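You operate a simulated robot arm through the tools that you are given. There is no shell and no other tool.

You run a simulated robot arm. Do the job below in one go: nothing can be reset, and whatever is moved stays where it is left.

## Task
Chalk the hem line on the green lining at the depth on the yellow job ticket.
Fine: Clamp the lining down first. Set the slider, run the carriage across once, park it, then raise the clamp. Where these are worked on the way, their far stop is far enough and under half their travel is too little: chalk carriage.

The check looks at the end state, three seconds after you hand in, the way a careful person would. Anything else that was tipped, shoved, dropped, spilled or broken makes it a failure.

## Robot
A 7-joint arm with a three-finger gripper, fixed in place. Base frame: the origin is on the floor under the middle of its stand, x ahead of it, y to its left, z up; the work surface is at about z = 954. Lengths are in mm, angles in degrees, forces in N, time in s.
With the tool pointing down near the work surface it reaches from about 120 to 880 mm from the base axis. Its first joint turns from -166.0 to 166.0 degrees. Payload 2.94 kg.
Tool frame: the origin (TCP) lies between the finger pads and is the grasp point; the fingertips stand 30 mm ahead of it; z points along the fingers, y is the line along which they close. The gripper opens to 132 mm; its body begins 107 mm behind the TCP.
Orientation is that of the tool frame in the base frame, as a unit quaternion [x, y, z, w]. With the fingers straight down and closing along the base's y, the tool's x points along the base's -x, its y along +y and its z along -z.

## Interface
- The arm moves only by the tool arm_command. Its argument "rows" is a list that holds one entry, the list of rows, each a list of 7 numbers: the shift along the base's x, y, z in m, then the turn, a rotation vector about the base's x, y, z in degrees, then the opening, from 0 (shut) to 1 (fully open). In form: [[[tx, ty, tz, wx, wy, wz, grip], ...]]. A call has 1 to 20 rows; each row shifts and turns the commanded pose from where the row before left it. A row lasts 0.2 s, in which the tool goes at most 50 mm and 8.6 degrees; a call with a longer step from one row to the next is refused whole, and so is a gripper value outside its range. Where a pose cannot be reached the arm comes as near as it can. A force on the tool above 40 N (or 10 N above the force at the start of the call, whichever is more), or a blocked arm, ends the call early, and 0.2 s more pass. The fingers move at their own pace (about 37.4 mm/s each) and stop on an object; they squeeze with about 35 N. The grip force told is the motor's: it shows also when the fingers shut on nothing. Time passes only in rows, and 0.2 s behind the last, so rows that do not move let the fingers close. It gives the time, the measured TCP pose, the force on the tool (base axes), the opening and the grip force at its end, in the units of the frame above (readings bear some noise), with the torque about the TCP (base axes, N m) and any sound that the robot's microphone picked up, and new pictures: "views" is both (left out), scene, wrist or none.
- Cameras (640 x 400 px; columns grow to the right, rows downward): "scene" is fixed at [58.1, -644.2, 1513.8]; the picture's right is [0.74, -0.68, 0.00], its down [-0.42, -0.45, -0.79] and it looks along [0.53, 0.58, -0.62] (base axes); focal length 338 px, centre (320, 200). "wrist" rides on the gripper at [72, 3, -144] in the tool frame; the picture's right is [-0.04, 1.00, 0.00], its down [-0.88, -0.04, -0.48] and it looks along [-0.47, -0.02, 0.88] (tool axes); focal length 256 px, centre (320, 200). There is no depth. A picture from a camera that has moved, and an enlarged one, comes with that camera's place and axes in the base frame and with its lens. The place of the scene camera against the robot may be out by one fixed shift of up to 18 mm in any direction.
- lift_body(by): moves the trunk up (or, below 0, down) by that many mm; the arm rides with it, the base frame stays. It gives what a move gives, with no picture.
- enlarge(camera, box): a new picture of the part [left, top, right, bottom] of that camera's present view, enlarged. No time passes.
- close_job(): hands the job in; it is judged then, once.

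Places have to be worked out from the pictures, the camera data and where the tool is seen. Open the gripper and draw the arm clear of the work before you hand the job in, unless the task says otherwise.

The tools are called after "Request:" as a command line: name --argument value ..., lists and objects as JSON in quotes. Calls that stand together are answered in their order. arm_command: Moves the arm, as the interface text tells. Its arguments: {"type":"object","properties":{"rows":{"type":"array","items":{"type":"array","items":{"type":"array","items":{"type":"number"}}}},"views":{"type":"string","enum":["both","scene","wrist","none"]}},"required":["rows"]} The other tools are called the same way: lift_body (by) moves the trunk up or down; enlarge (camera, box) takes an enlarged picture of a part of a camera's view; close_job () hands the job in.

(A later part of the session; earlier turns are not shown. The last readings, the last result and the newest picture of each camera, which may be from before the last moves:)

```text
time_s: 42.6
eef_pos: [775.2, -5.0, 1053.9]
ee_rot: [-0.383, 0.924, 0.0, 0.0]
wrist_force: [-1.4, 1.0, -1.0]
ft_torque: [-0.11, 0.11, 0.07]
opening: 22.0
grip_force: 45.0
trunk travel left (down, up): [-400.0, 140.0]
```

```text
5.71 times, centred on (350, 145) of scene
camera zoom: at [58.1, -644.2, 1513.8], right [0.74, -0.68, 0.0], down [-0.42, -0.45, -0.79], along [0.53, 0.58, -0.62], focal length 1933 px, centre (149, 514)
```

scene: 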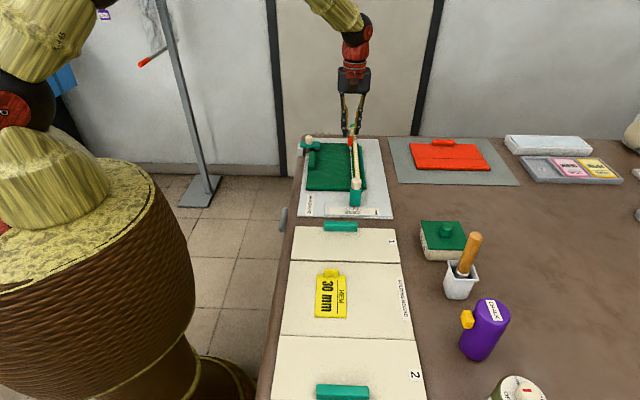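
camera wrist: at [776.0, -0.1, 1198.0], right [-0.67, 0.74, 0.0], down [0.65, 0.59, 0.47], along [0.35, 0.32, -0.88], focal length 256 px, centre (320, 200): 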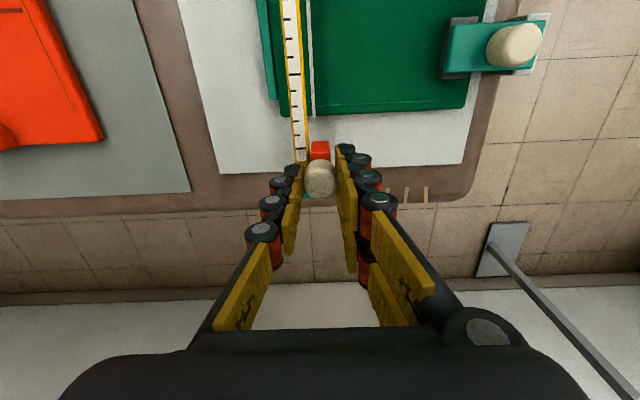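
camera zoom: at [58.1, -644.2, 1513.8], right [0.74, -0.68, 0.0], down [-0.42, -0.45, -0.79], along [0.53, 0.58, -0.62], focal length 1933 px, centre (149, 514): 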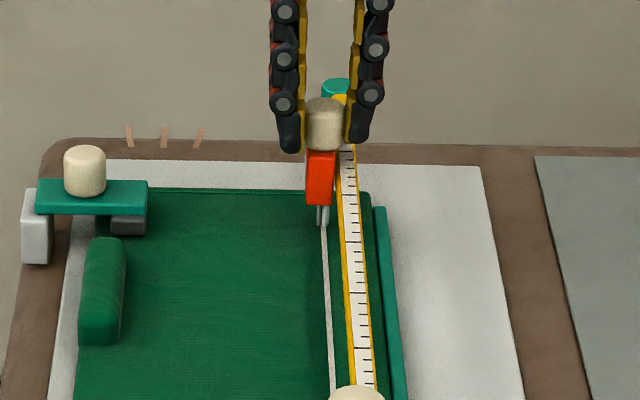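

The pointer reads about 29.2; I'll return another 80 mm with a slight trim.

Request:
arm_command --rows '[[[-0.0037, -0.0033, 0, 0, 0, 0, 0], [-0.0071, -0.0071, 0, 0, 0, 0, 0], [-0.0071, -0.0071, 0, 0, 0, 0, 0], [-0.0071, -0.0071, 0, 0, 0, 0, 0], [-0.0071, -0.0071, 0, 0, 0, 0, 0], [-0.0071, -0.0071, 0, 0, 0, 0, 0], [-0.0071, -0.0071, 0, 0, 0, 0, 0], [-0.0071, -0.0071, 0, 0, 0, 0, 0], [-0.0035, -0.0035, 0, 0, 0, 0, 0], [0, 0, 0, 0, 0, 0, 0]]]' --views "scene"

Request:
enlarge --camera "scene" --box '[320, 185, 390, 225]'

```text
time_s: 44.8
eef_pos: [717.1, -61.7, 1053.6]
ee_rot: [-0.382, 0.924, 0.0, -0.001]
wrist_force: [-0.6, 1.1, 1.9]
ft_torque: [0.11, 0.0, 0.02]
opening: 22.1
grip_force: 45.1
trunk travel left (down, up): [-400.0, 140.0]
```

scene: 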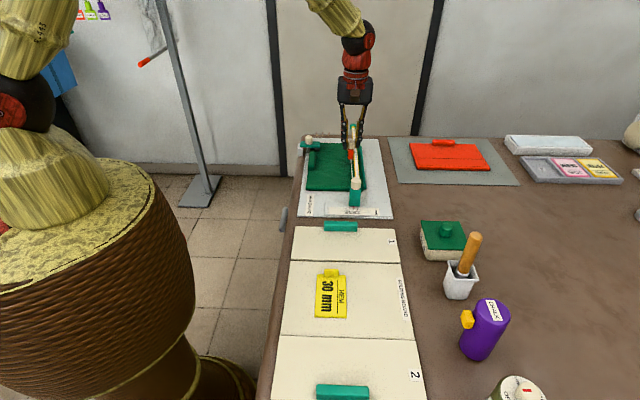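

```text
9.14 times, centred on (355, 205) of scene
camera zoom: at [58.1, -644.2, 1513.8], right [0.74, -0.68, 0.0], down [-0.42, -0.45, -0.79], along [0.53, 0.58, -0.62], focal length 3092 px, centre (0, 154)
```

zoom: 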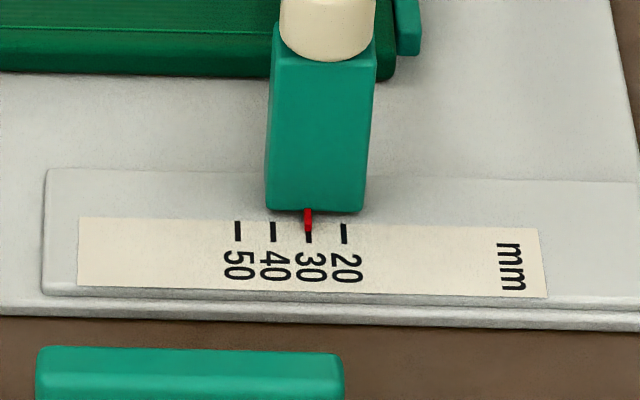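

The pointer is on 30. I'll continue back 80 mm along the rail.

Request:
arm_command --rows '[[[-0.0035, -0.0036, 0, 0, 0, 0, 0], [-0.00705, -0.0071, 0, 0, 0, 0, 0], [-0.00705, -0.0071, 0, 0, 0, 0, 0], [-0.00705, -0.0071, 0, 0, 0, 0, 0], [-0.00705, -0.0071, 0, 0, 0, 0, 0], [-0.00705, -0.0071, 0, 0, 0, 0, 0], [-0.00705, -0.0071, 0, 0, 0, 0, 0], [-0.00705, -0.0071, 0, 0, 0, 0, 0], [-0.0035, -0.0035, 0, 0, 0, 0, 0], [0, 0, 0, 0, 0, 0, 0]]]' --views "scene"

Request:
enlarge --camera "scene" --box '[320, 185, 390, 225]'

```text
time_s: 47.0
eef_pos: [660.5, -119.3, 1054.5]
ee_rot: [-0.383, 0.924, 0.0, 0.0]
wrist_force: [0.3, -0.7, 0.8]
ft_torque: [0.09, -0.2, 0.06]
opening: 22.0
grip_force: 45.3
trunk travel left (down, up): [-400.0, 140.0]
```

scene: 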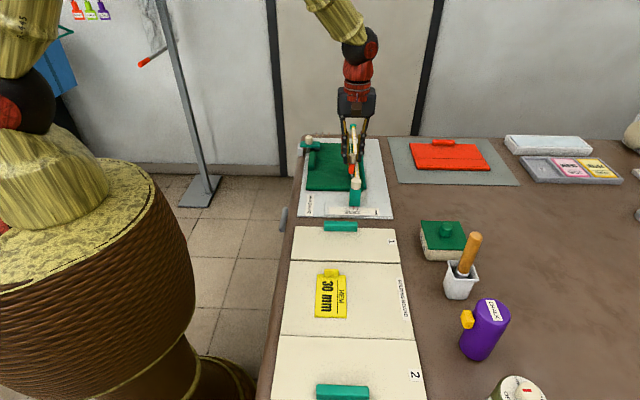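

```text
9.14 times, centred on (355, 205) of scene
camera zoom: at [58.1, -644.2, 1513.8], right [0.74, -0.68, 0.0], down [-0.42, -0.45, -0.79], along [0.53, 0.58, -0.62], focal length 3092 px, centre (0, 154)
```

zoom: 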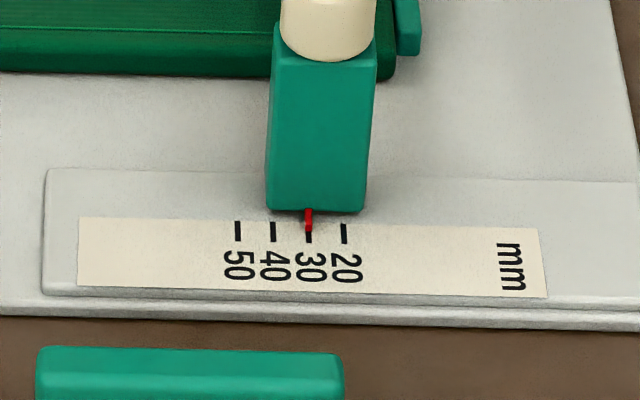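

The pointer still reads 30. I'll bring the carriage the last 74 mm home, slowing near the end.

Request:
arm_command --rows '[[[-0.0035, -0.0035, 0, 0, 0, 0, 0], [-0.00705, -0.0071, 0, 0, 0, 0, 0], [-0.00705, -0.0071, 0, 0, 0, 0, 0], [-0.00705, -0.0071, 0, 0, 0, 0, 0], [-0.00705, -0.0071, 0, 0, 0, 0, 0], [-0.00705, -0.0071, 0, 0, 0, 0, 0], [-0.00705, -0.0071, 0, 0, 0, 0, 0], [-0.0035, -0.0036, 0, 0, 0, 0, 0], [-0.0015, -0.0015, 0, 0, 0, 0, 0], [-0.0015, -0.0015, 0, 0, 0, 0, 0], [0, 0, 0, 0, 0, 0, 0]]]' --views "both"

Request:
enlarge --camera "scene" --box '[320, 185, 390, 225]'

Request:
enlarge --camera "wrist" --box '[240, 50, 400, 210]'

```text
time_s: 49.4
eef_pos: [609.1, -171.3, 1055.0]
ee_rot: [-0.383, 0.924, 0.002, -0.001]
wrist_force: [-0.5, -0.2, -5.3]
ft_torque: [-0.18, 0.1, 0.04]
opening: 21.8
grip_force: 44.7
trunk travel left (down, up): [-400.0, 140.0]
camera wrist: at [555.9, -220.7, 1198.0], right [-0.68, 0.74, 0.0], down [0.65, 0.59, 0.47], along [0.35, 0.32, -0.88], focal length 256 px, centre (320, 200)
```

scene: 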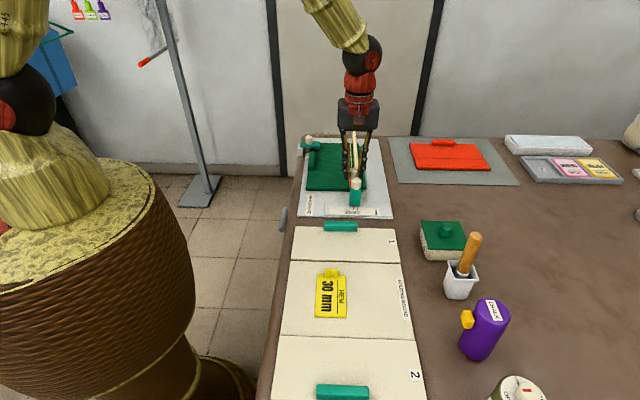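
wrist: 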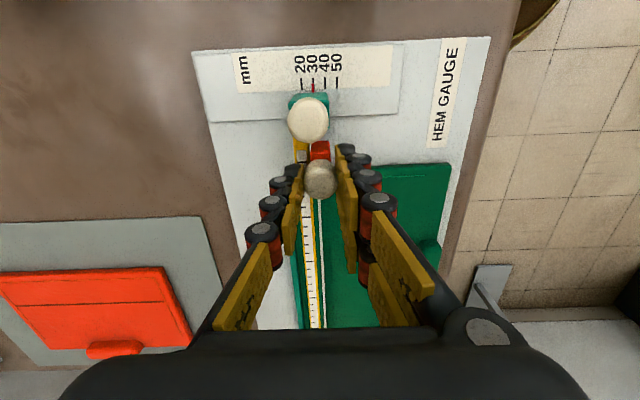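

```text
9.14 times, centred on (355, 205) of scene
camera zoom: at [58.1, -644.2, 1513.8], right [0.74, -0.68, 0.0], down [-0.42, -0.45, -0.79], along [0.53, 0.58, -0.62], focal length 3092 px, centre (0, 154)
```

zoom: 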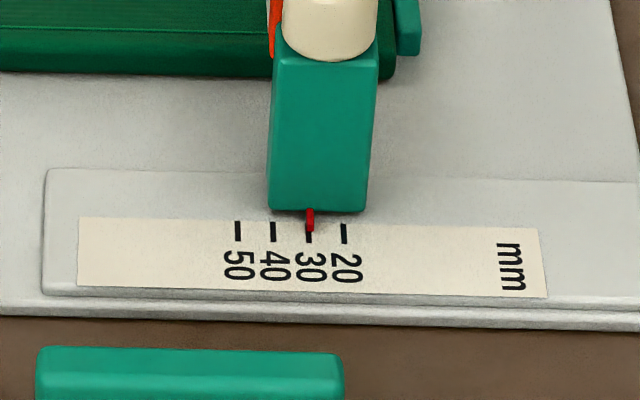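

```text
2.50 times, centred on (320, 130) of wrist
camera zoom: at [555.9, -220.7, 1198.0], right [-0.68, 0.74, 0.0], down [0.65, 0.59, 0.47], along [0.35, 0.32, -0.88], focal length 640 px, centre (320, 375)
```

zoom: 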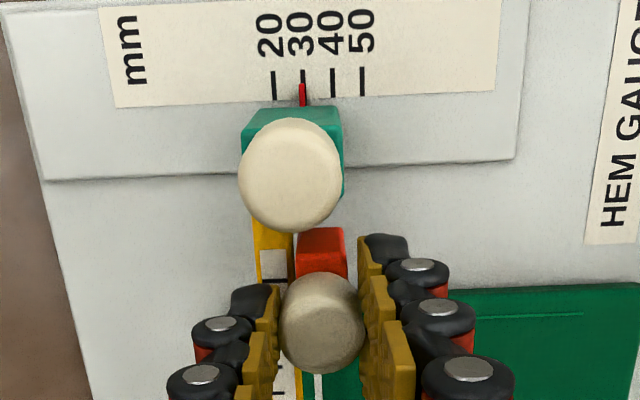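

The carriage is back within about a millimetre of its start and the pointer reads about 29.8. I'll creep on gently to feel the home stop.

Request:
arm_command --rows '[[[-0.0012, -0.0008, -0.0005, 0, 0, 0, 0], [-0.001, -0.001, 0, 0, 0, 0, 0], [-0.001, -0.001, 0, 0, 0, 0, 0], [0, 0, 0, 0, 0, 0, 0]]]' --views "wrist"

Request:
enlarge --camera "scene" --box '[320, 185, 390, 225]'

Request:
enlarge --camera "wrist" --box '[280, 50, 370, 110]'

```text
time_s: 50.4
eef_pos: [608.6, -171.4, 1054.9]
ee_rot: [-0.384, 0.923, -0.001, 0.001]
wrist_force: [14.9, 15.3, -2.9]
ft_torque: [0.86, -0.82, 0.07]
opening: 21.9
grip_force: 44.8
trunk travel left (down, up): [-400.0, 140.0]
camera wrist: at [555.2, -221.4, 1197.9], right [-0.68, 0.74, 0.0], down [0.65, 0.6, 0.48], along [0.35, 0.32, -0.88], focal length 256 px, centre (320, 200)
```

wrist: 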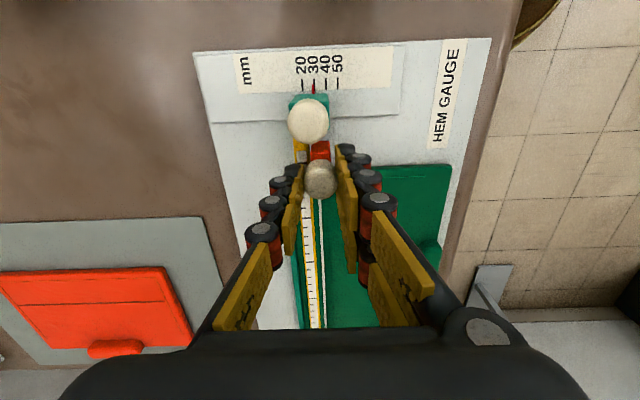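

```text
9.14 times, centred on (355, 205) of scene
camera zoom: at [58.1, -644.2, 1513.8], right [0.74, -0.68, 0.0], down [-0.42, -0.45, -0.79], along [0.53, 0.58, -0.62], focal length 3092 px, centre (0, 154)
```

zoom: 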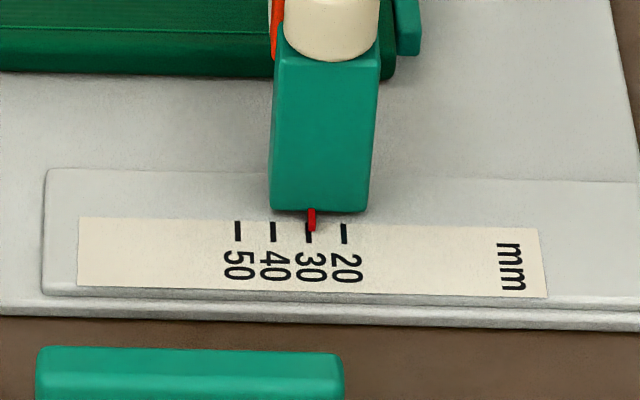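

```text
6.67 times, centred on (325, 80) of wrist
camera zoom: at [555.2, -221.4, 1197.9], right [-0.68, 0.74, 0.0], down [0.65, 0.6, 0.48], along [0.35, 0.32, -0.88], focal length 1707 px, centre (287, 1000)
```

zoom: 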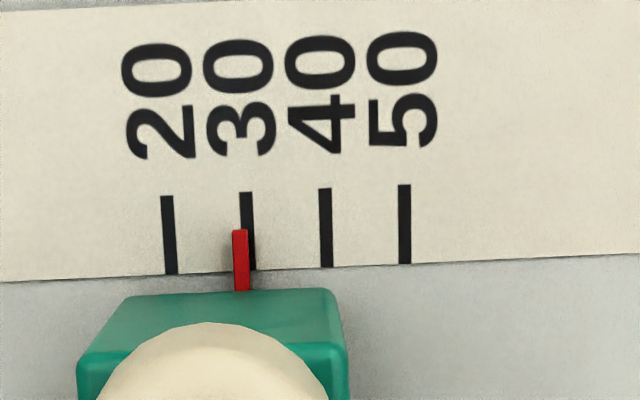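

The home stop is met (21 N). The pointer crept to about 28.9, so I'll relieve the push and shift the grip about 1.1 mm back toward 30.

Request:
arm_command --rows '[[[0.001, 0.001, 0, 0, 0, 0, 0], [-0.0004, 0.0014, 0, 0, 0, 0, 0], [0, 0, 0, 0, 0, 0, 0], [0, 0, 0, 0, 0, 0, 0]]]' --views "wrist"

Request:
enlarge --camera "wrist" --box '[280, 50, 370, 110]'

Request:
enlarge --camera "scene" --box '[320, 185, 390, 225]'

```text
time_s: 51.4
eef_pos: [608.2, -171.9, 1055.0]
ee_rot: [-0.383, 0.924, 0.0, 0.0]
wrist_force: [11.7, 6.8, 4.6]
ft_torque: [0.11, -0.39, 0.03]
opening: 22.3
grip_force: 44.4
trunk travel left (down, up): [-400.0, 140.0]
camera wrist: at [554.8, -220.6, 1198.0], right [-0.68, 0.74, 0.0], down [0.65, 0.6, 0.48], along [0.35, 0.32, -0.88], focal length 256 px, centre (320, 200)
```

wrist: 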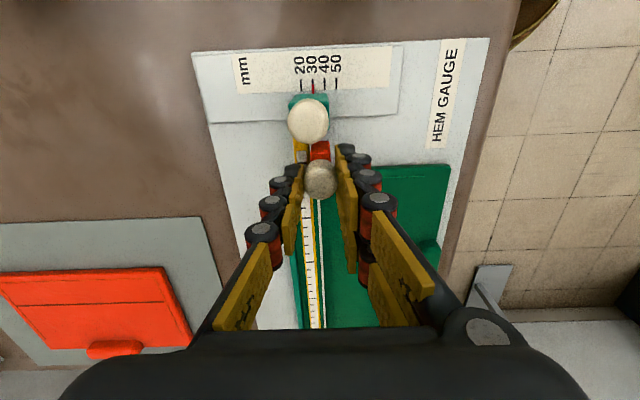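

```text
6.67 times, centred on (325, 80) of wrist
camera zoom: at [554.8, -220.6, 1198.0], right [-0.68, 0.74, 0.0], down [0.65, 0.6, 0.48], along [0.35, 0.32, -0.88], focal length 1707 px, centre (287, 1000)
```

zoom: 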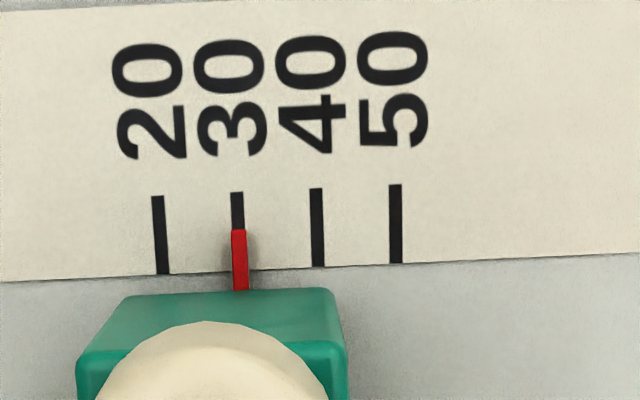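

```text
9.14 times, centred on (355, 205) of scene
camera zoom: at [58.1, -644.2, 1513.8], right [0.74, -0.68, 0.0], down [-0.42, -0.45, -0.79], along [0.53, 0.58, -0.62], focal length 3092 px, centre (0, 154)
```

zoom: 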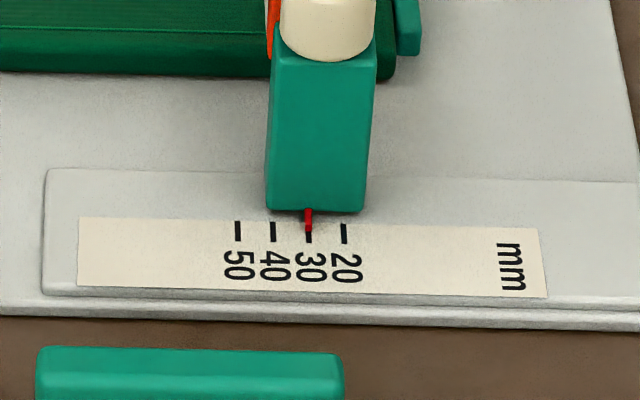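

The pointer is aligned on 30 and the carriage is against its home stop. I'll open, rise, and check everything.

Request:
arm_command --rows '[[[0, 0, 0, 0, 0, 0, 0.2], [0, 0, 0, 0, 0, 0, 0.4], [0, 0, 0, 0, 0, 0, 0.5], [0, 0, 0, 0, 0, 0, 0.5], [0, 0, 0.02, 0, 0, 0, 0.5], [0, 0, 0.03, 0, 0, 0, 0.5], [0, 0, 0.04, 0, 0, 0, 0.5], [0, 0, 0.03, 0, 0, 0, 0.5], [0, 0, 0, 0, 0, 0, 0.5]]]' --views "both"

Request:
enlarge --camera "scene" --box '[320, 185, 390, 225]'

Request:
enlarge --camera "scene" --box '[290, 110, 410, 230]'

Request:
enlarge --camera "wrist" --box '[220, 60, 440, 260]'

```text
time_s: 53.4
eef_pos: [607.6, -172.1, 1175.4]
ee_rot: [-0.383, 0.924, 0.0, 0.001]
wrist_force: [0.4, -0.1, 0.1]
ft_torque: [-0.04, -0.02, 0.01]
opening: 66.2
grip_force: 0.1
trunk travel left (down, up): [-400.0, 140.0]
camera wrist: at [554.8, -221.9, 1317.6], right [-0.68, 0.74, 0.0], down [0.65, 0.59, 0.48], along [0.35, 0.32, -0.88], focal length 256 px, centre (320, 200)
```

scene: 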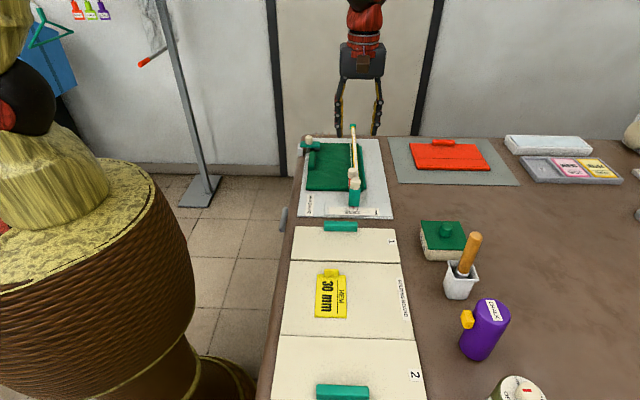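
wrist: 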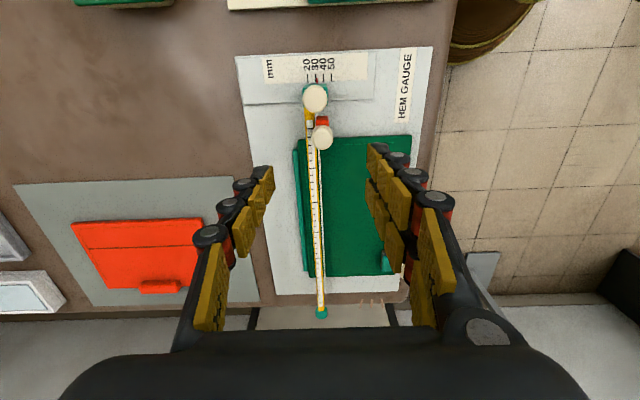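

```text
9.14 times, centred on (355, 205) of scene
camera zoom: at [58.1, -644.2, 1513.8], right [0.74, -0.68, 0.0], down [-0.42, -0.45, -0.79], along [0.53, 0.58, -0.62], focal length 3092 px, centre (0, 154)
```

zoom: 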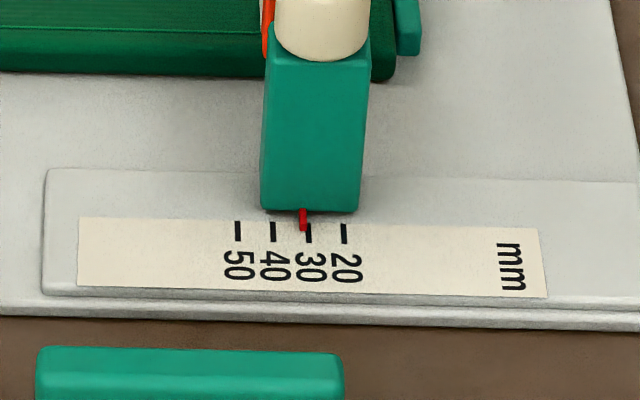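

```text
3.33 times, centred on (350, 170) of scene
camera zoom: at [58.1, -644.2, 1513.8], right [0.74, -0.68, 0.0], down [-0.42, -0.45, -0.79], along [0.53, 0.58, -0.62], focal length 1127 px, centre (220, 300)
```

zoom: 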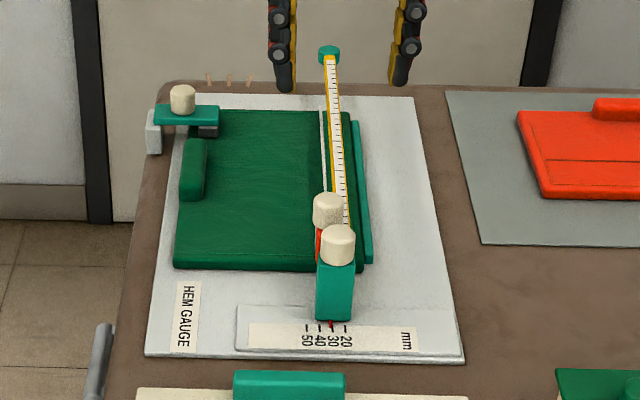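

```text
2.00 times, centred on (330, 160) of wrist
camera zoom: at [554.8, -221.9, 1317.6], right [-0.68, 0.74, 0.0], down [0.65, 0.59, 0.48], along [0.35, 0.32, -0.88], focal length 512 px, centre (300, 280)
```

zoom: 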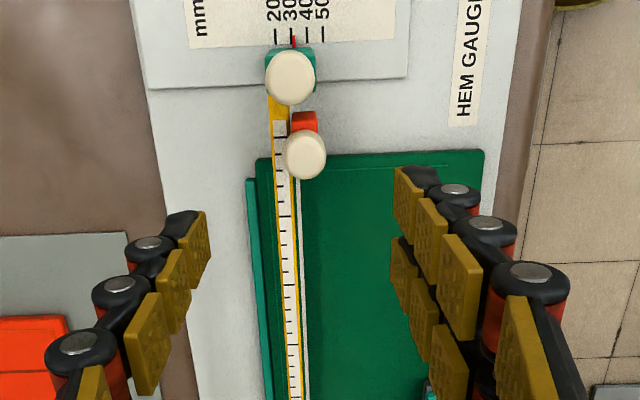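

Letting go nudged the slider to about 31.5. The carriage is parked, so I'll regrip the slider knob and set it back precisely on 30.

Request:
arm_command --rows '[[[-0.0125, -0.0155, 0, 0, 0, 0, 0.6], [-0.0128, -0.0155, 0, 0, 0, 0, 0.6], [0, 0, -0.035, 0, 0, 0, 0.6], [0, 0, -0.04, 0, 0, 0, 0.6], [0, 0, -0.03, 0, 0, 0, 0.6], [0, 0, 0, 0, 0, 0, 0.6]]]' --views "wrist"

Request:
enlarge --camera "wrist" --box '[240, 80, 400, 220]'

```text
time_s: 54.8
eef_pos: [581.8, -202.5, 1070.3]
ee_rot: [-0.383, 0.924, 0.001, 0.0]
wrist_force: [-0.2, -0.1, 0.4]
ft_torque: [-0.02, 0.01, 0.01]
opening: 79.0
grip_force: 0.3
trunk travel left (down, up): [-400.0, 140.0]
camera wrist: at [529.1, -252.3, 1213.7], right [-0.68, 0.74, 0.0], down [0.65, 0.59, 0.48], along [0.35, 0.32, -0.88], focal length 256 px, centre (320, 200)
```

wrist: 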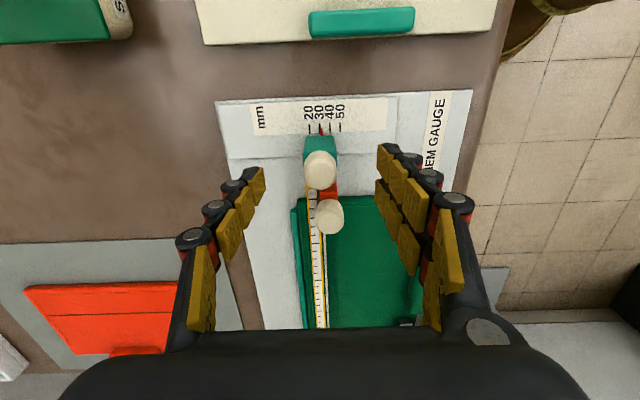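

```text
2.86 times, centred on (320, 150) of wrist
camera zoom: at [529.1, -252.3, 1213.7], right [-0.68, 0.74, 0.0], down [0.65, 0.59, 0.48], along [0.35, 0.32, -0.88], focal length 731 px, centre (320, 343)
```

zoom: 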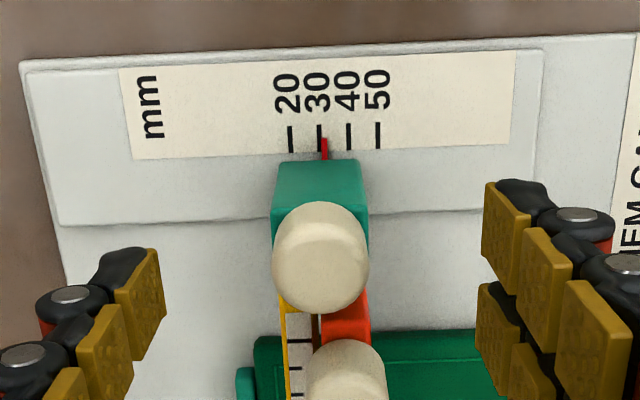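

The knob is centred under the tool. I'll lower, close on it, and look.

Request:
arm_command --rows '[[[0, 0, -0.01, 0, 0, 0, 0.5], [0, 0, -0.009, 0, 0, 0, 0.4], [0, 0, 0, 0, 0, 0, 0.3], [0, 0, 0, 0, 0, 0, 0.22], [0, 0, 0, 0, 0, 0, 0.1], [0, 0, 0, 0, 0, 0, 0.0], [0, 0, 0, 0, 0, 0, 0.0]]]' --views "wrist"

Request:
enlarge --camera "wrist" --box '[280, 90, 370, 150]'

```text
time_s: 56.4
eef_pos: [582.3, -202.3, 1049.8]
ee_rot: [-0.383, 0.924, 0.0, 0.0]
wrist_force: [-0.4, 0.6, -1.7]
ft_torque: [0.03, -0.22, 0.13]
opening: 25.3
grip_force: 39.4
trunk travel left (down, up): [-400.0, 140.0]
camera wrist: at [528.8, -252.6, 1194.4], right [-0.68, 0.74, 0.0], down [0.65, 0.59, 0.48], along [0.35, 0.32, -0.88], focal length 256 px, centre (320, 200)
```

wrist: 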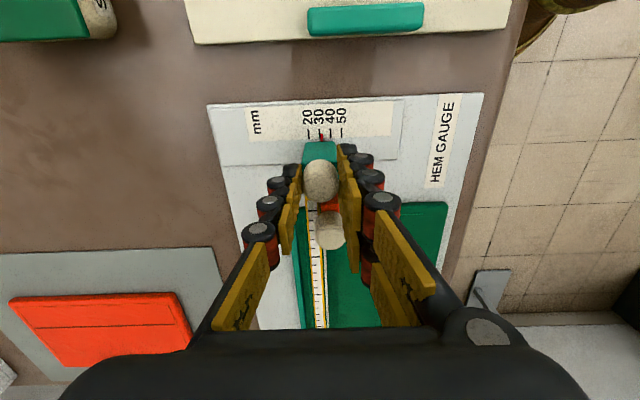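

```text
6.67 times, centred on (325, 120) of wrist
camera zoom: at [528.8, -252.6, 1194.4], right [-0.68, 0.74, 0.0], down [0.65, 0.59, 0.48], along [0.35, 0.32, -0.88], focal length 1707 px, centre (287, 733)
```

zoom: 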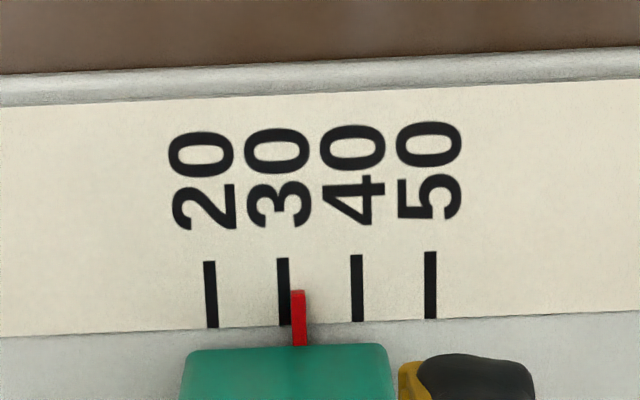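

The pointer reads about 31.9 in the grip; I'll shift 1.9 mm toward 30.

Request:
arm_command --rows '[[[0.0007, -0.0007, 0, 0, 0, 0, 0], [0.0006, -0.0006, 0, 0, 0, 0, 0], [0, 0, 0, 0, 0, 0, 0], [0, 0, 0, 0, 0, 0, 0]]]' --views "wrist"

Request:
enlarge --camera "wrist" --box '[280, 90, 370, 150]'

```text
time_s: 57.4
eef_pos: [582.9, -204.1, 1051.7]
ee_rot: [-0.383, 0.924, 0.0, 0.0]
wrist_force: [0.3, 3.2, 3.3]
ft_torque: [-0.14, 0.31, 0.01]
opening: 24.4
grip_force: 44.7
trunk travel left (down, up): [-400.0, 140.0]
camera wrist: at [529.9, -253.7, 1194.4], right [-0.68, 0.74, 0.0], down [0.65, 0.6, 0.48], along [0.35, 0.32, -0.88], focal length 256 px, centre (320, 200)
```

wrist: 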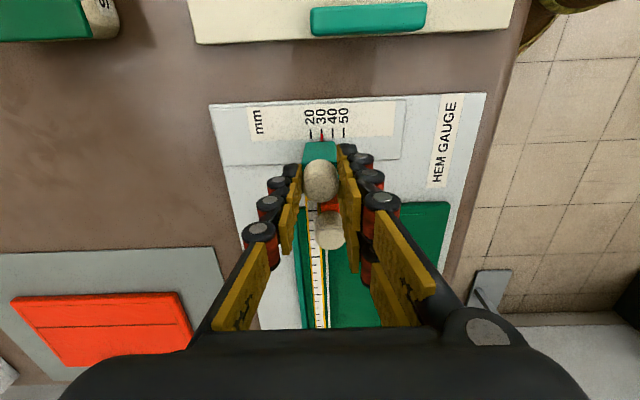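

```text
6.67 times, centred on (325, 120) of wrist
camera zoom: at [529.9, -253.7, 1194.4], right [-0.68, 0.74, 0.0], down [0.65, 0.6, 0.48], along [0.35, 0.32, -0.88], focal length 1707 px, centre (287, 733)
```

zoom: 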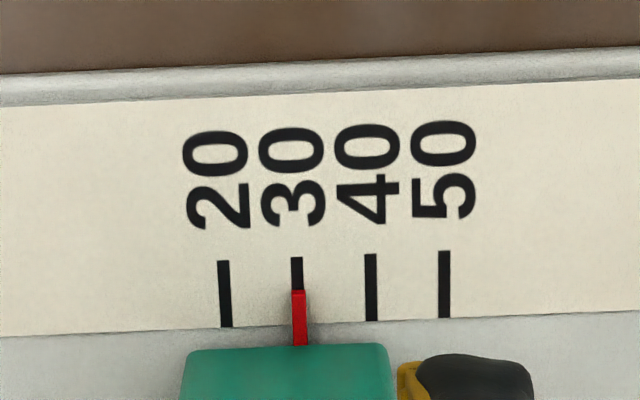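

The pointer is right on 30. I'll let it settle, open, rise, and verify.

Request:
arm_command --rows '[[[0, 0, 0, 0, 0, 0, 0], [0, 0, 0, 0, 0, 0, 0.25], [0, 0, 0, 0, 0, 0, 0.5], [0, 0, 0, 0, 0, 0, 0.5], [0, 0, 0, 0, 0, 0, 0.5], [0, 0, 0.02, 0, 0, 0, 0.5], [0, 0, 0.04, 0, 0, 0, 0.5], [0, 0, 0.04, 0, 0, 0, 0.5], [0, 0, 0.02, 0, 0, 0, 0.5], [0, 0, 0, 0, 0, 0, 0.5]]]' --views "both"

Request:
enlarge --camera "scene" --box '[320, 185, 390, 225]'

Request:
enlarge --camera "wrist" --box '[280, 90, 370, 180]'

```text
time_s: 59.6
eef_pos: [583.1, -203.5, 1169.7]
ee_rot: [-0.383, 0.924, 0.0, 0.0]
wrist_force: [0.4, 0.3, 0.0]
ft_torque: [0.03, 0.02, 0.01]
opening: 65.8
grip_force: 0.2
trunk travel left (down, up): [-400.0, 140.0]
camera wrist: at [529.7, -252.8, 1313.2], right [-0.68, 0.74, 0.0], down [0.65, 0.59, 0.48], along [0.35, 0.32, -0.88], focal length 256 px, centre (320, 200)
```

scene: 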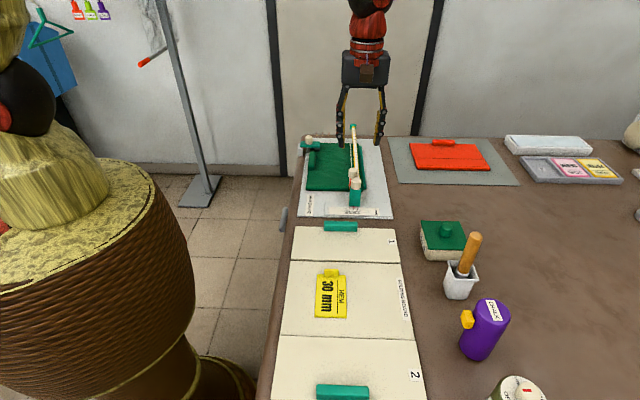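
wrist: 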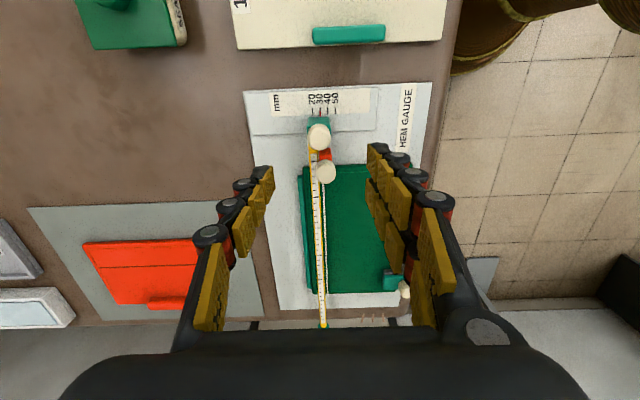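

```text
9.14 times, centred on (355, 205) of scene
camera zoom: at [58.1, -644.2, 1513.8], right [0.74, -0.68, 0.0], down [-0.42, -0.45, -0.79], along [0.53, 0.58, -0.62], focal length 3092 px, centre (0, 154)
```

zoom: 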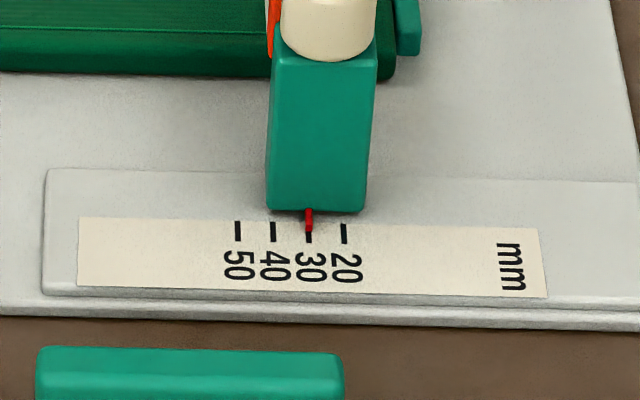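

```text
4.44 times, centred on (325, 135) of wrist
camera zoom: at [529.7, -252.8, 1313.2], right [-0.68, 0.74, 0.0], down [0.65, 0.59, 0.48], along [0.35, 0.32, -0.88], focal length 1138 px, centre (298, 489)
```

zoom: 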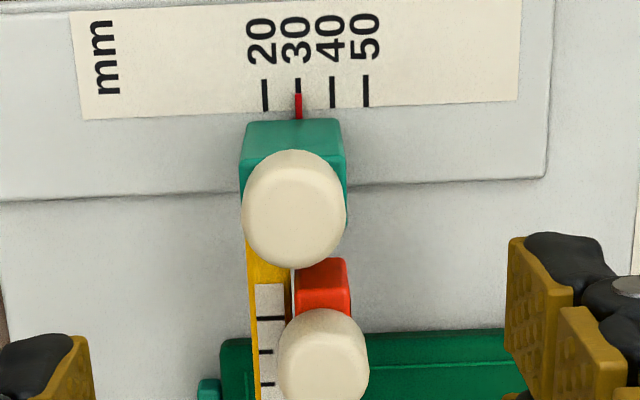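

The slider stays on 30 and the carriage is parked. Next comes raising the clamp: I'll go over its knob (about (679,86)) and turn the tool −90° so the fingers close along the lever's hinge axis.

Request:
arm_command --rows '[[[0.00876, 0.02628, 0, 0, 0, -8.18, 0.4], [0.00876, 0.02628, 0, 0, 0, -8.18, 0.4], [0.00876, 0.02628, 0, 0, 0, -8.18, 0.4], [0.00876, 0.02628, 0, 0, 0, -8.18, 0.4], [0.00876, 0.02628, 0, 0, 0, -8.18, 0.4], [0.00876, 0.02628, 0, 0, 0, -8.18, 0.4], [0.00876, 0.02628, -0.005, 0, 0, -8.18, 0.4], [0.00876, 0.02628, -0.005, 0, 0, -8.18, 0.4], [0.00876, 0.02628, -0.01, 0, 0, -8.18, 0.4], [0.00876, 0.02628, -0.01, 0, 0, -8.18, 0.4], [0.00876, 0.02628, -0.01, 0, 0, -8.2, 0.4], [0, 0, 0, 0, 0, 0, 0.4]]]' --views "both"

Request:
enlarge --camera "scene" --box '[270, 80, 370, 180]'

Request:
enlarge --camera "wrist" --box '[230, 100, 410, 280]'

```text
time_s: 62.2
eef_pos: [680.0, 85.0, 1129.8]
ee_rot: [0.384, 0.923, 0.0, 0.001]
wrist_force: [-0.1, -0.2, -0.6]
ft_torque: [0.03, 0.01, -0.02]
opening: 52.9
grip_force: 0.0
trunk travel left (down, up): [-400.0, 140.0]
camera wrist: at [630.7, 138.1, 1273.4], right [0.74, 0.67, 0.0], down [0.59, -0.65, 0.48], along [0.32, -0.35, -0.88], focal length 256 px, centre (320, 200)
```

scene: 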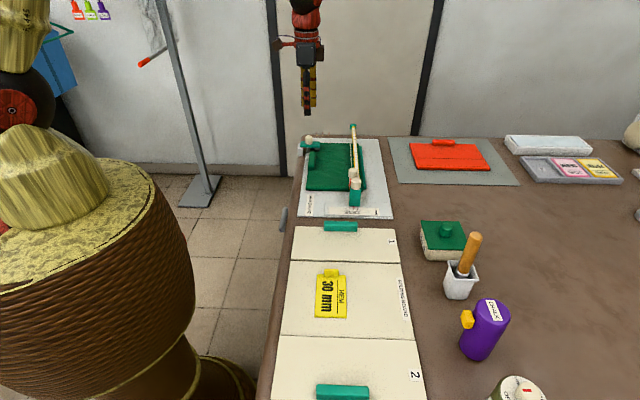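
wrist: 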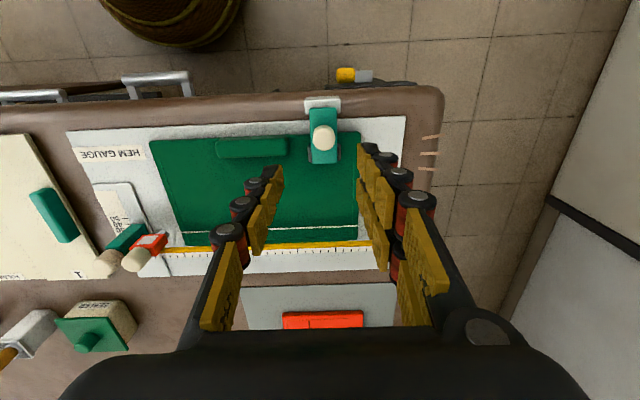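

```text
4.00 times, centred on (320, 130) of scene
camera zoom: at [58.1, -644.2, 1513.8], right [0.74, -0.68, 0.0], down [-0.42, -0.45, -0.79], along [0.53, 0.58, -0.62], focal length 1353 px, centre (320, 480)
```

zoom: 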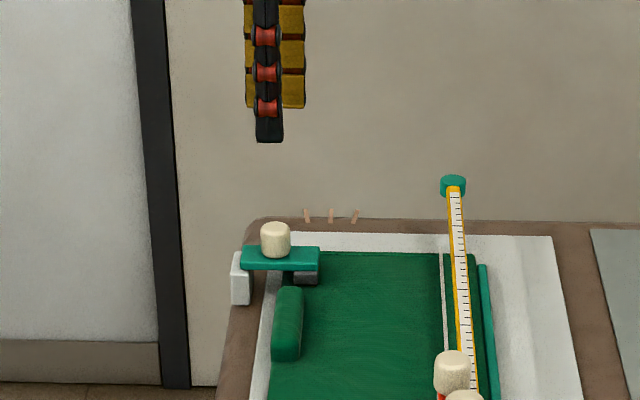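

```text
2.22 times, centred on (320, 190) of wrist
camera zoom: at [630.7, 138.1, 1273.4], right [0.74, 0.67, 0.0], down [0.59, -0.65, 0.48], along [0.32, -0.35, -0.88], focal length 569 px, centre (320, 222)
```

zoom: 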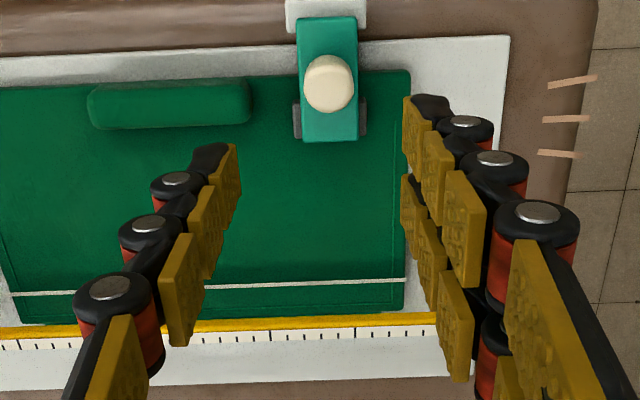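

The chalk line shows clean and straight along the lining. The clamp knob appears about 4 mm off along the hinge axis, at about (680,90.5); I'll centre on it and lower partway.

Request:
arm_command --rows '[[[0.0001, 0.0055, -0.02, 0, 0, 0, 0.4], [0, 0, -0.03, 0, 0, 0, 0.4], [0, 0, -0.02, 0, 0, 0, 0.4], [0, 0, 0, 0, 0, 0, 0.4]]]' --views "both"

Request:
enlarge --camera "wrist" --box '[230, 100, 410, 280]'

Request:
enlarge --camera "scene" --box '[270, 80, 370, 180]'

```text
time_s: 63.2
eef_pos: [679.9, 90.5, 1060.9]
ee_rot: [0.384, 0.923, 0.0, -0.001]
wrist_force: [-0.2, -0.6, 0.4]
ft_torque: [-0.02, -0.01, -0.01]
opening: 52.7
grip_force: 0.1
trunk travel left (down, up): [-400.0, 140.0]
camera wrist: at [630.9, 143.6, 1203.5], right [0.74, 0.68, 0.0], down [0.59, -0.65, 0.48], along [0.32, -0.35, -0.88], focal length 256 px, centre (320, 200)
```

scene: 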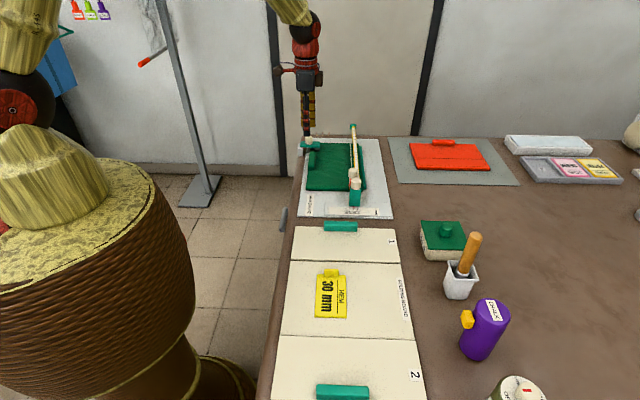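
wrist: 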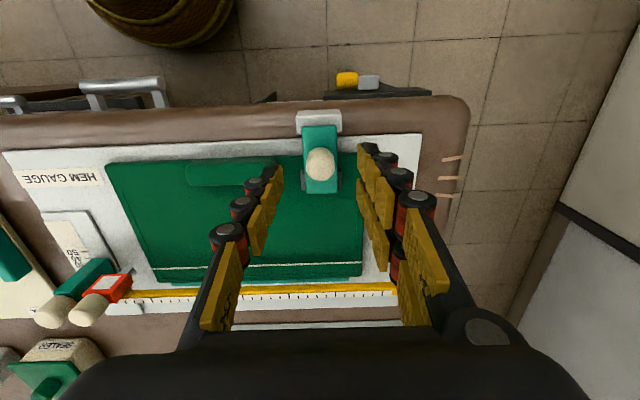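

```text
2.22 times, centred on (320, 190) of wrist
camera zoom: at [630.9, 143.6, 1203.5], right [0.74, 0.68, 0.0], down [0.59, -0.65, 0.48], along [0.32, -0.35, -0.88], focal length 569 px, centre (320, 222)
```

zoom: 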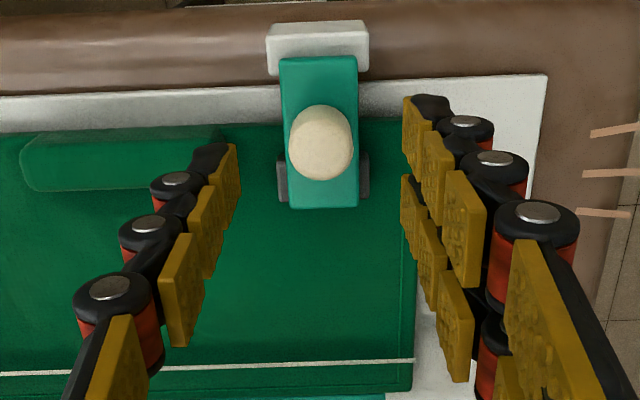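

```text
4.00 times, centred on (320, 130) of scene
camera zoom: at [58.1, -644.2, 1513.8], right [0.74, -0.68, 0.0], down [-0.42, -0.45, -0.79], along [0.53, 0.58, -0.62], focal length 1353 px, centre (320, 480)
```

zoom: 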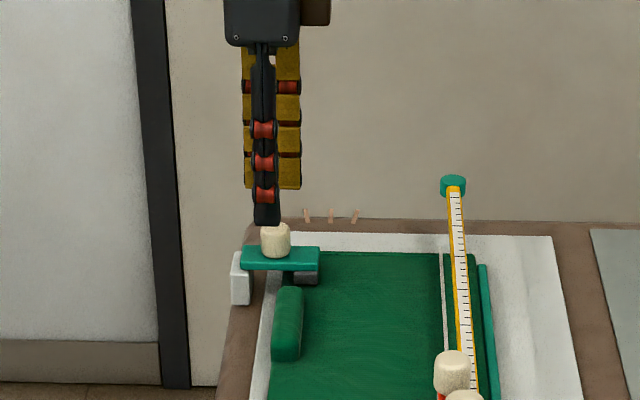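

The knob is centred between the fingers. I'll lower so the fingertips overlap the knob's upper part (tips about z 996), and close.

Request:
arm_command --rows '[[[0.0007, -0.0007, -0.015, 0, 0, 0, 0.4], [0, 0, -0.012, 0, 0, 0, 0.4], [0, 0, -0.008, 0, 0, 0, 0.4], [0, 0, 0, 0, 0, 0, 0.25], [0, 0, 0, 0, 0, 0, 0.15], [0, 0, 0, 0, 0, 0, 0.0], [0, 0, 0, 0, 0, 0, 0.0], [0, 0, 0, 0, 0, 0, 0.0]]]' --views "both"

Request:
enlarge --camera "scene" --box '[270, 80, 370, 180]'

Request:
enlarge --camera "wrist" --box '[230, 100, 410, 280]'

```text
time_s: 65.0
eef_pos: [680.3, 89.8, 1024.4]
ee_rot: [0.383, 0.924, 0.0, 0.0]
wrist_force: [-0.4, -1.8, -0.7]
ft_torque: [-0.16, 0.01, 0.12]
opening: 22.8
grip_force: 40.2
trunk travel left (down, up): [-400.0, 140.0]
camera wrist: at [631.9, 142.7, 1167.7], right [0.74, 0.68, 0.0], down [0.6, -0.65, 0.48], along [0.32, -0.35, -0.88], focal length 256 px, centre (320, 200)
```

scene: 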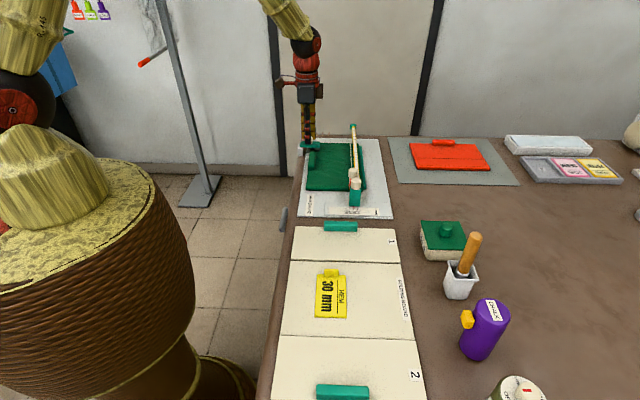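
wrist: 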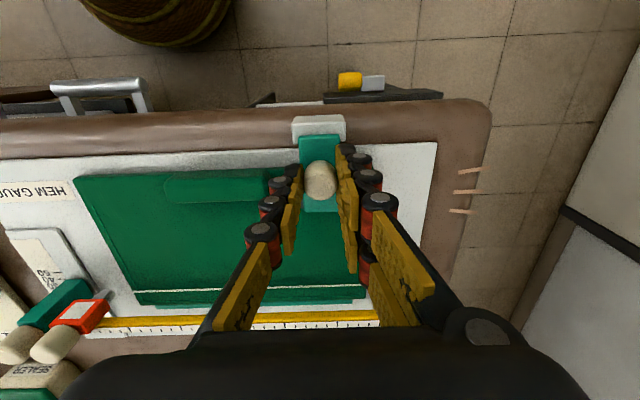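

```text
4.00 times, centred on (320, 130) of scene
camera zoom: at [58.1, -644.2, 1513.8], right [0.74, -0.68, 0.0], down [-0.42, -0.45, -0.79], along [0.53, 0.58, -0.62], focal length 1353 px, centre (320, 480)
```

zoom: 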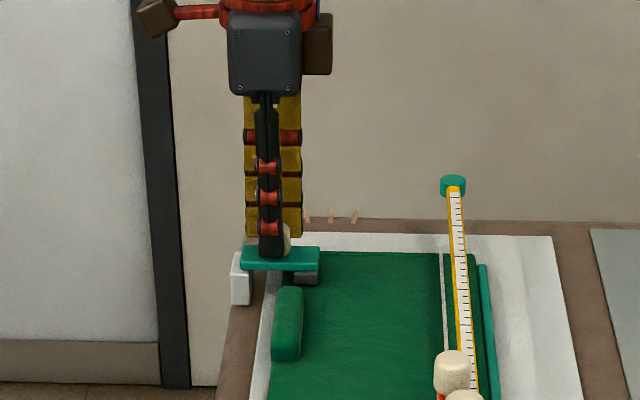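

```text
2.22 times, centred on (320, 190) of wrist
camera zoom: at [631.9, 142.7, 1167.7], right [0.74, 0.68, 0.0], down [0.6, -0.65, 0.48], along [0.32, -0.35, -0.88], focal length 569 px, centre (320, 222)
```

zoom: 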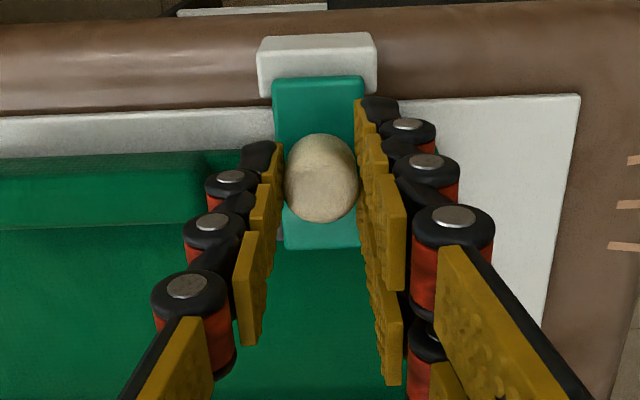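

The clamp knob is held (22.8 mm). I'll swing it up in an arc about the hinge, tilting the tool along with it, 24° first.

Request:
arm_command --rows '[[[-0.00225, 0.00225, 0.0015, -2.83, -2.83, 0, 0], [-0.00225, 0.00225, 0.0015, -2.83, -2.83, 0, 0], [-0.00235, 0.00235, 0.0011, -2.83, -2.83, 0, 0], [-0.00235, 0.00235, 0.0011, -2.83, -2.83, 0, 0], [-0.00248, 0.00248, 0.0006, -2.83, -2.83, 0, 0], [-0.00248, 0.00248, 0.0006, -2.83, -2.83, 0, 0], [0, 0, 0, 0, 0, 0, 0]]]' --views "both"

Request:
enlarge --camera "scene" --box '[270, 80, 370, 180]'

```text
time_s: 66.6
eef_pos: [667.3, 102.4, 1031.0]
ee_rot: [0.374, 0.904, -0.078, 0.192]
wrist_force: [12.9, -10.1, 4.5]
ft_torque: [-0.52, -0.44, -0.02]
opening: 22.6
grip_force: 45.0
trunk travel left (down, up): [-400.0, 140.0]
camera wrist: at [581.6, 192.8, 1132.9], right [0.73, 0.68, 0.02], down [0.4, -0.46, 0.79], along [0.55, -0.57, -0.61], focal length 256 px, centre (320, 200)
```

scene: 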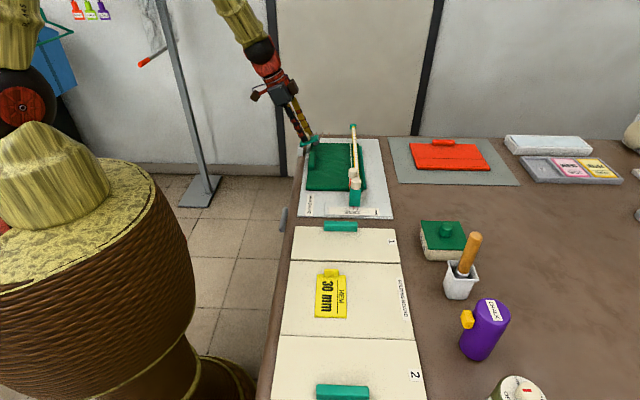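
wrist: 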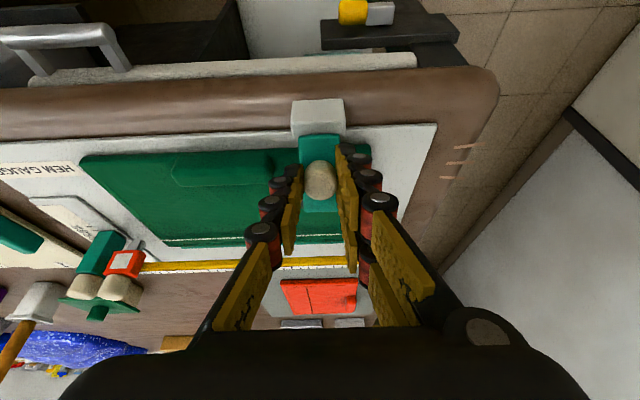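

```text
4.00 times, centred on (320, 130) of scene
camera zoom: at [58.1, -644.2, 1513.8], right [0.74, -0.68, 0.0], down [-0.42, -0.45, -0.79], along [0.53, 0.58, -0.62], focal length 1353 px, centre (320, 480)
```

zoom: 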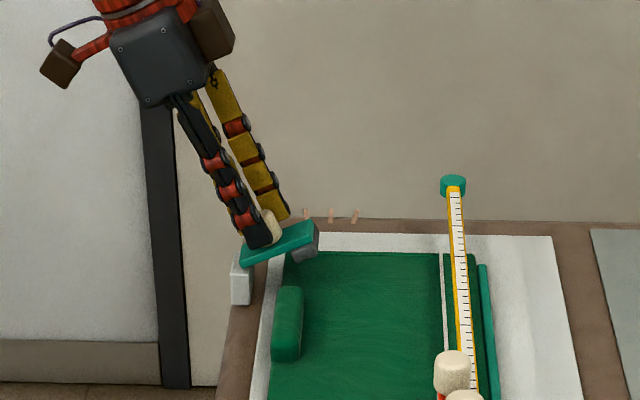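

It works: the lever is up about 24°. I'll continue the arc another 24°.

Request:
arm_command --rows '[[[-0.00248, 0.00248, 0.0001, -2.83, -2.83, 0, 0], [-0.00248, 0.00248, 0.0001, -2.83, -2.83, 0, 0], [-0.00248, 0.00248, -0.0004, -2.83, -2.83, 0, 0], [-0.00248, 0.00248, -0.0004, -2.83, -2.83, 0, 0], [-0.00244, 0.00244, -0.0009, -2.83, -2.83, 0, 0], [-0.00244, 0.00244, -0.0009, -2.83, -2.83, 0, 0], [0, 0, 0, 0, 0, 0, 0]]]' --views "both"

Request:
enlarge --camera "scene" --box '[260, 80, 360, 180]'

```text
time_s: 68.2
eef_pos: [652.5, 117.0, 1029.9]
ee_rot: [0.35, 0.844, -0.156, 0.376]
wrist_force: [22.8, -17.0, 14.5]
ft_torque: [-1.05, -1.03, -0.14]
opening: 22.3
grip_force: 45.3
trunk travel left (down, up): [-400.0, 140.0]
camera wrist: at [545.6, 228.9, 1072.2], right [0.73, 0.69, 0.03], down [0.14, -0.19, 0.97], along [0.67, -0.7, -0.23], focal length 256 px, centre (320, 200)
```

scene: 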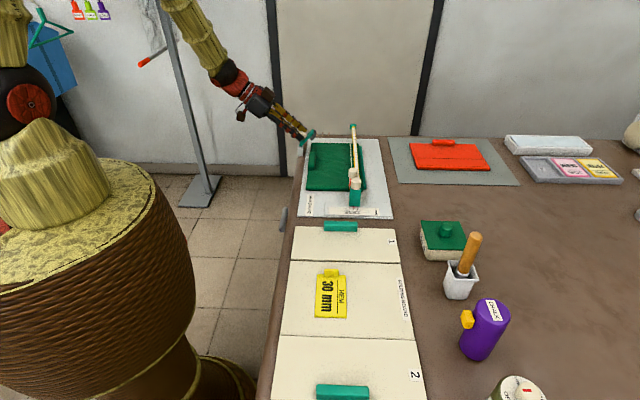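
wrist: 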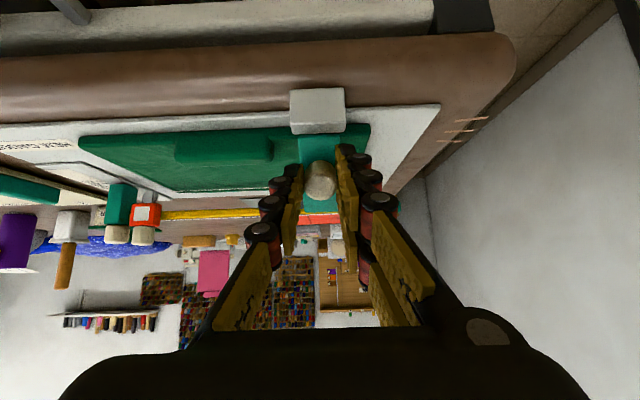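

```text
4.00 times, centred on (310, 130) of scene
camera zoom: at [58.1, -644.2, 1513.8], right [0.74, -0.68, 0.0], down [-0.42, -0.45, -0.79], along [0.53, 0.58, -0.62], focal length 1353 px, centre (360, 480)
```

zoom: 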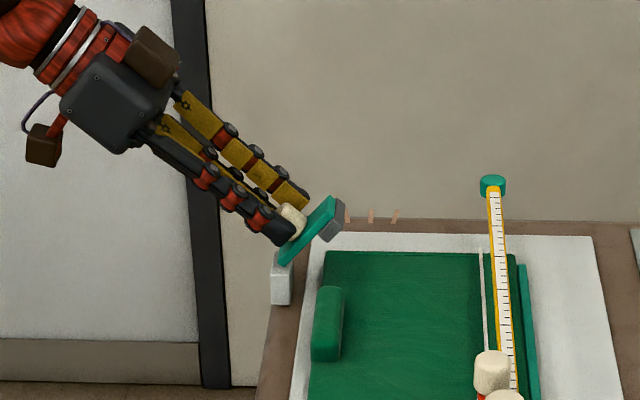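

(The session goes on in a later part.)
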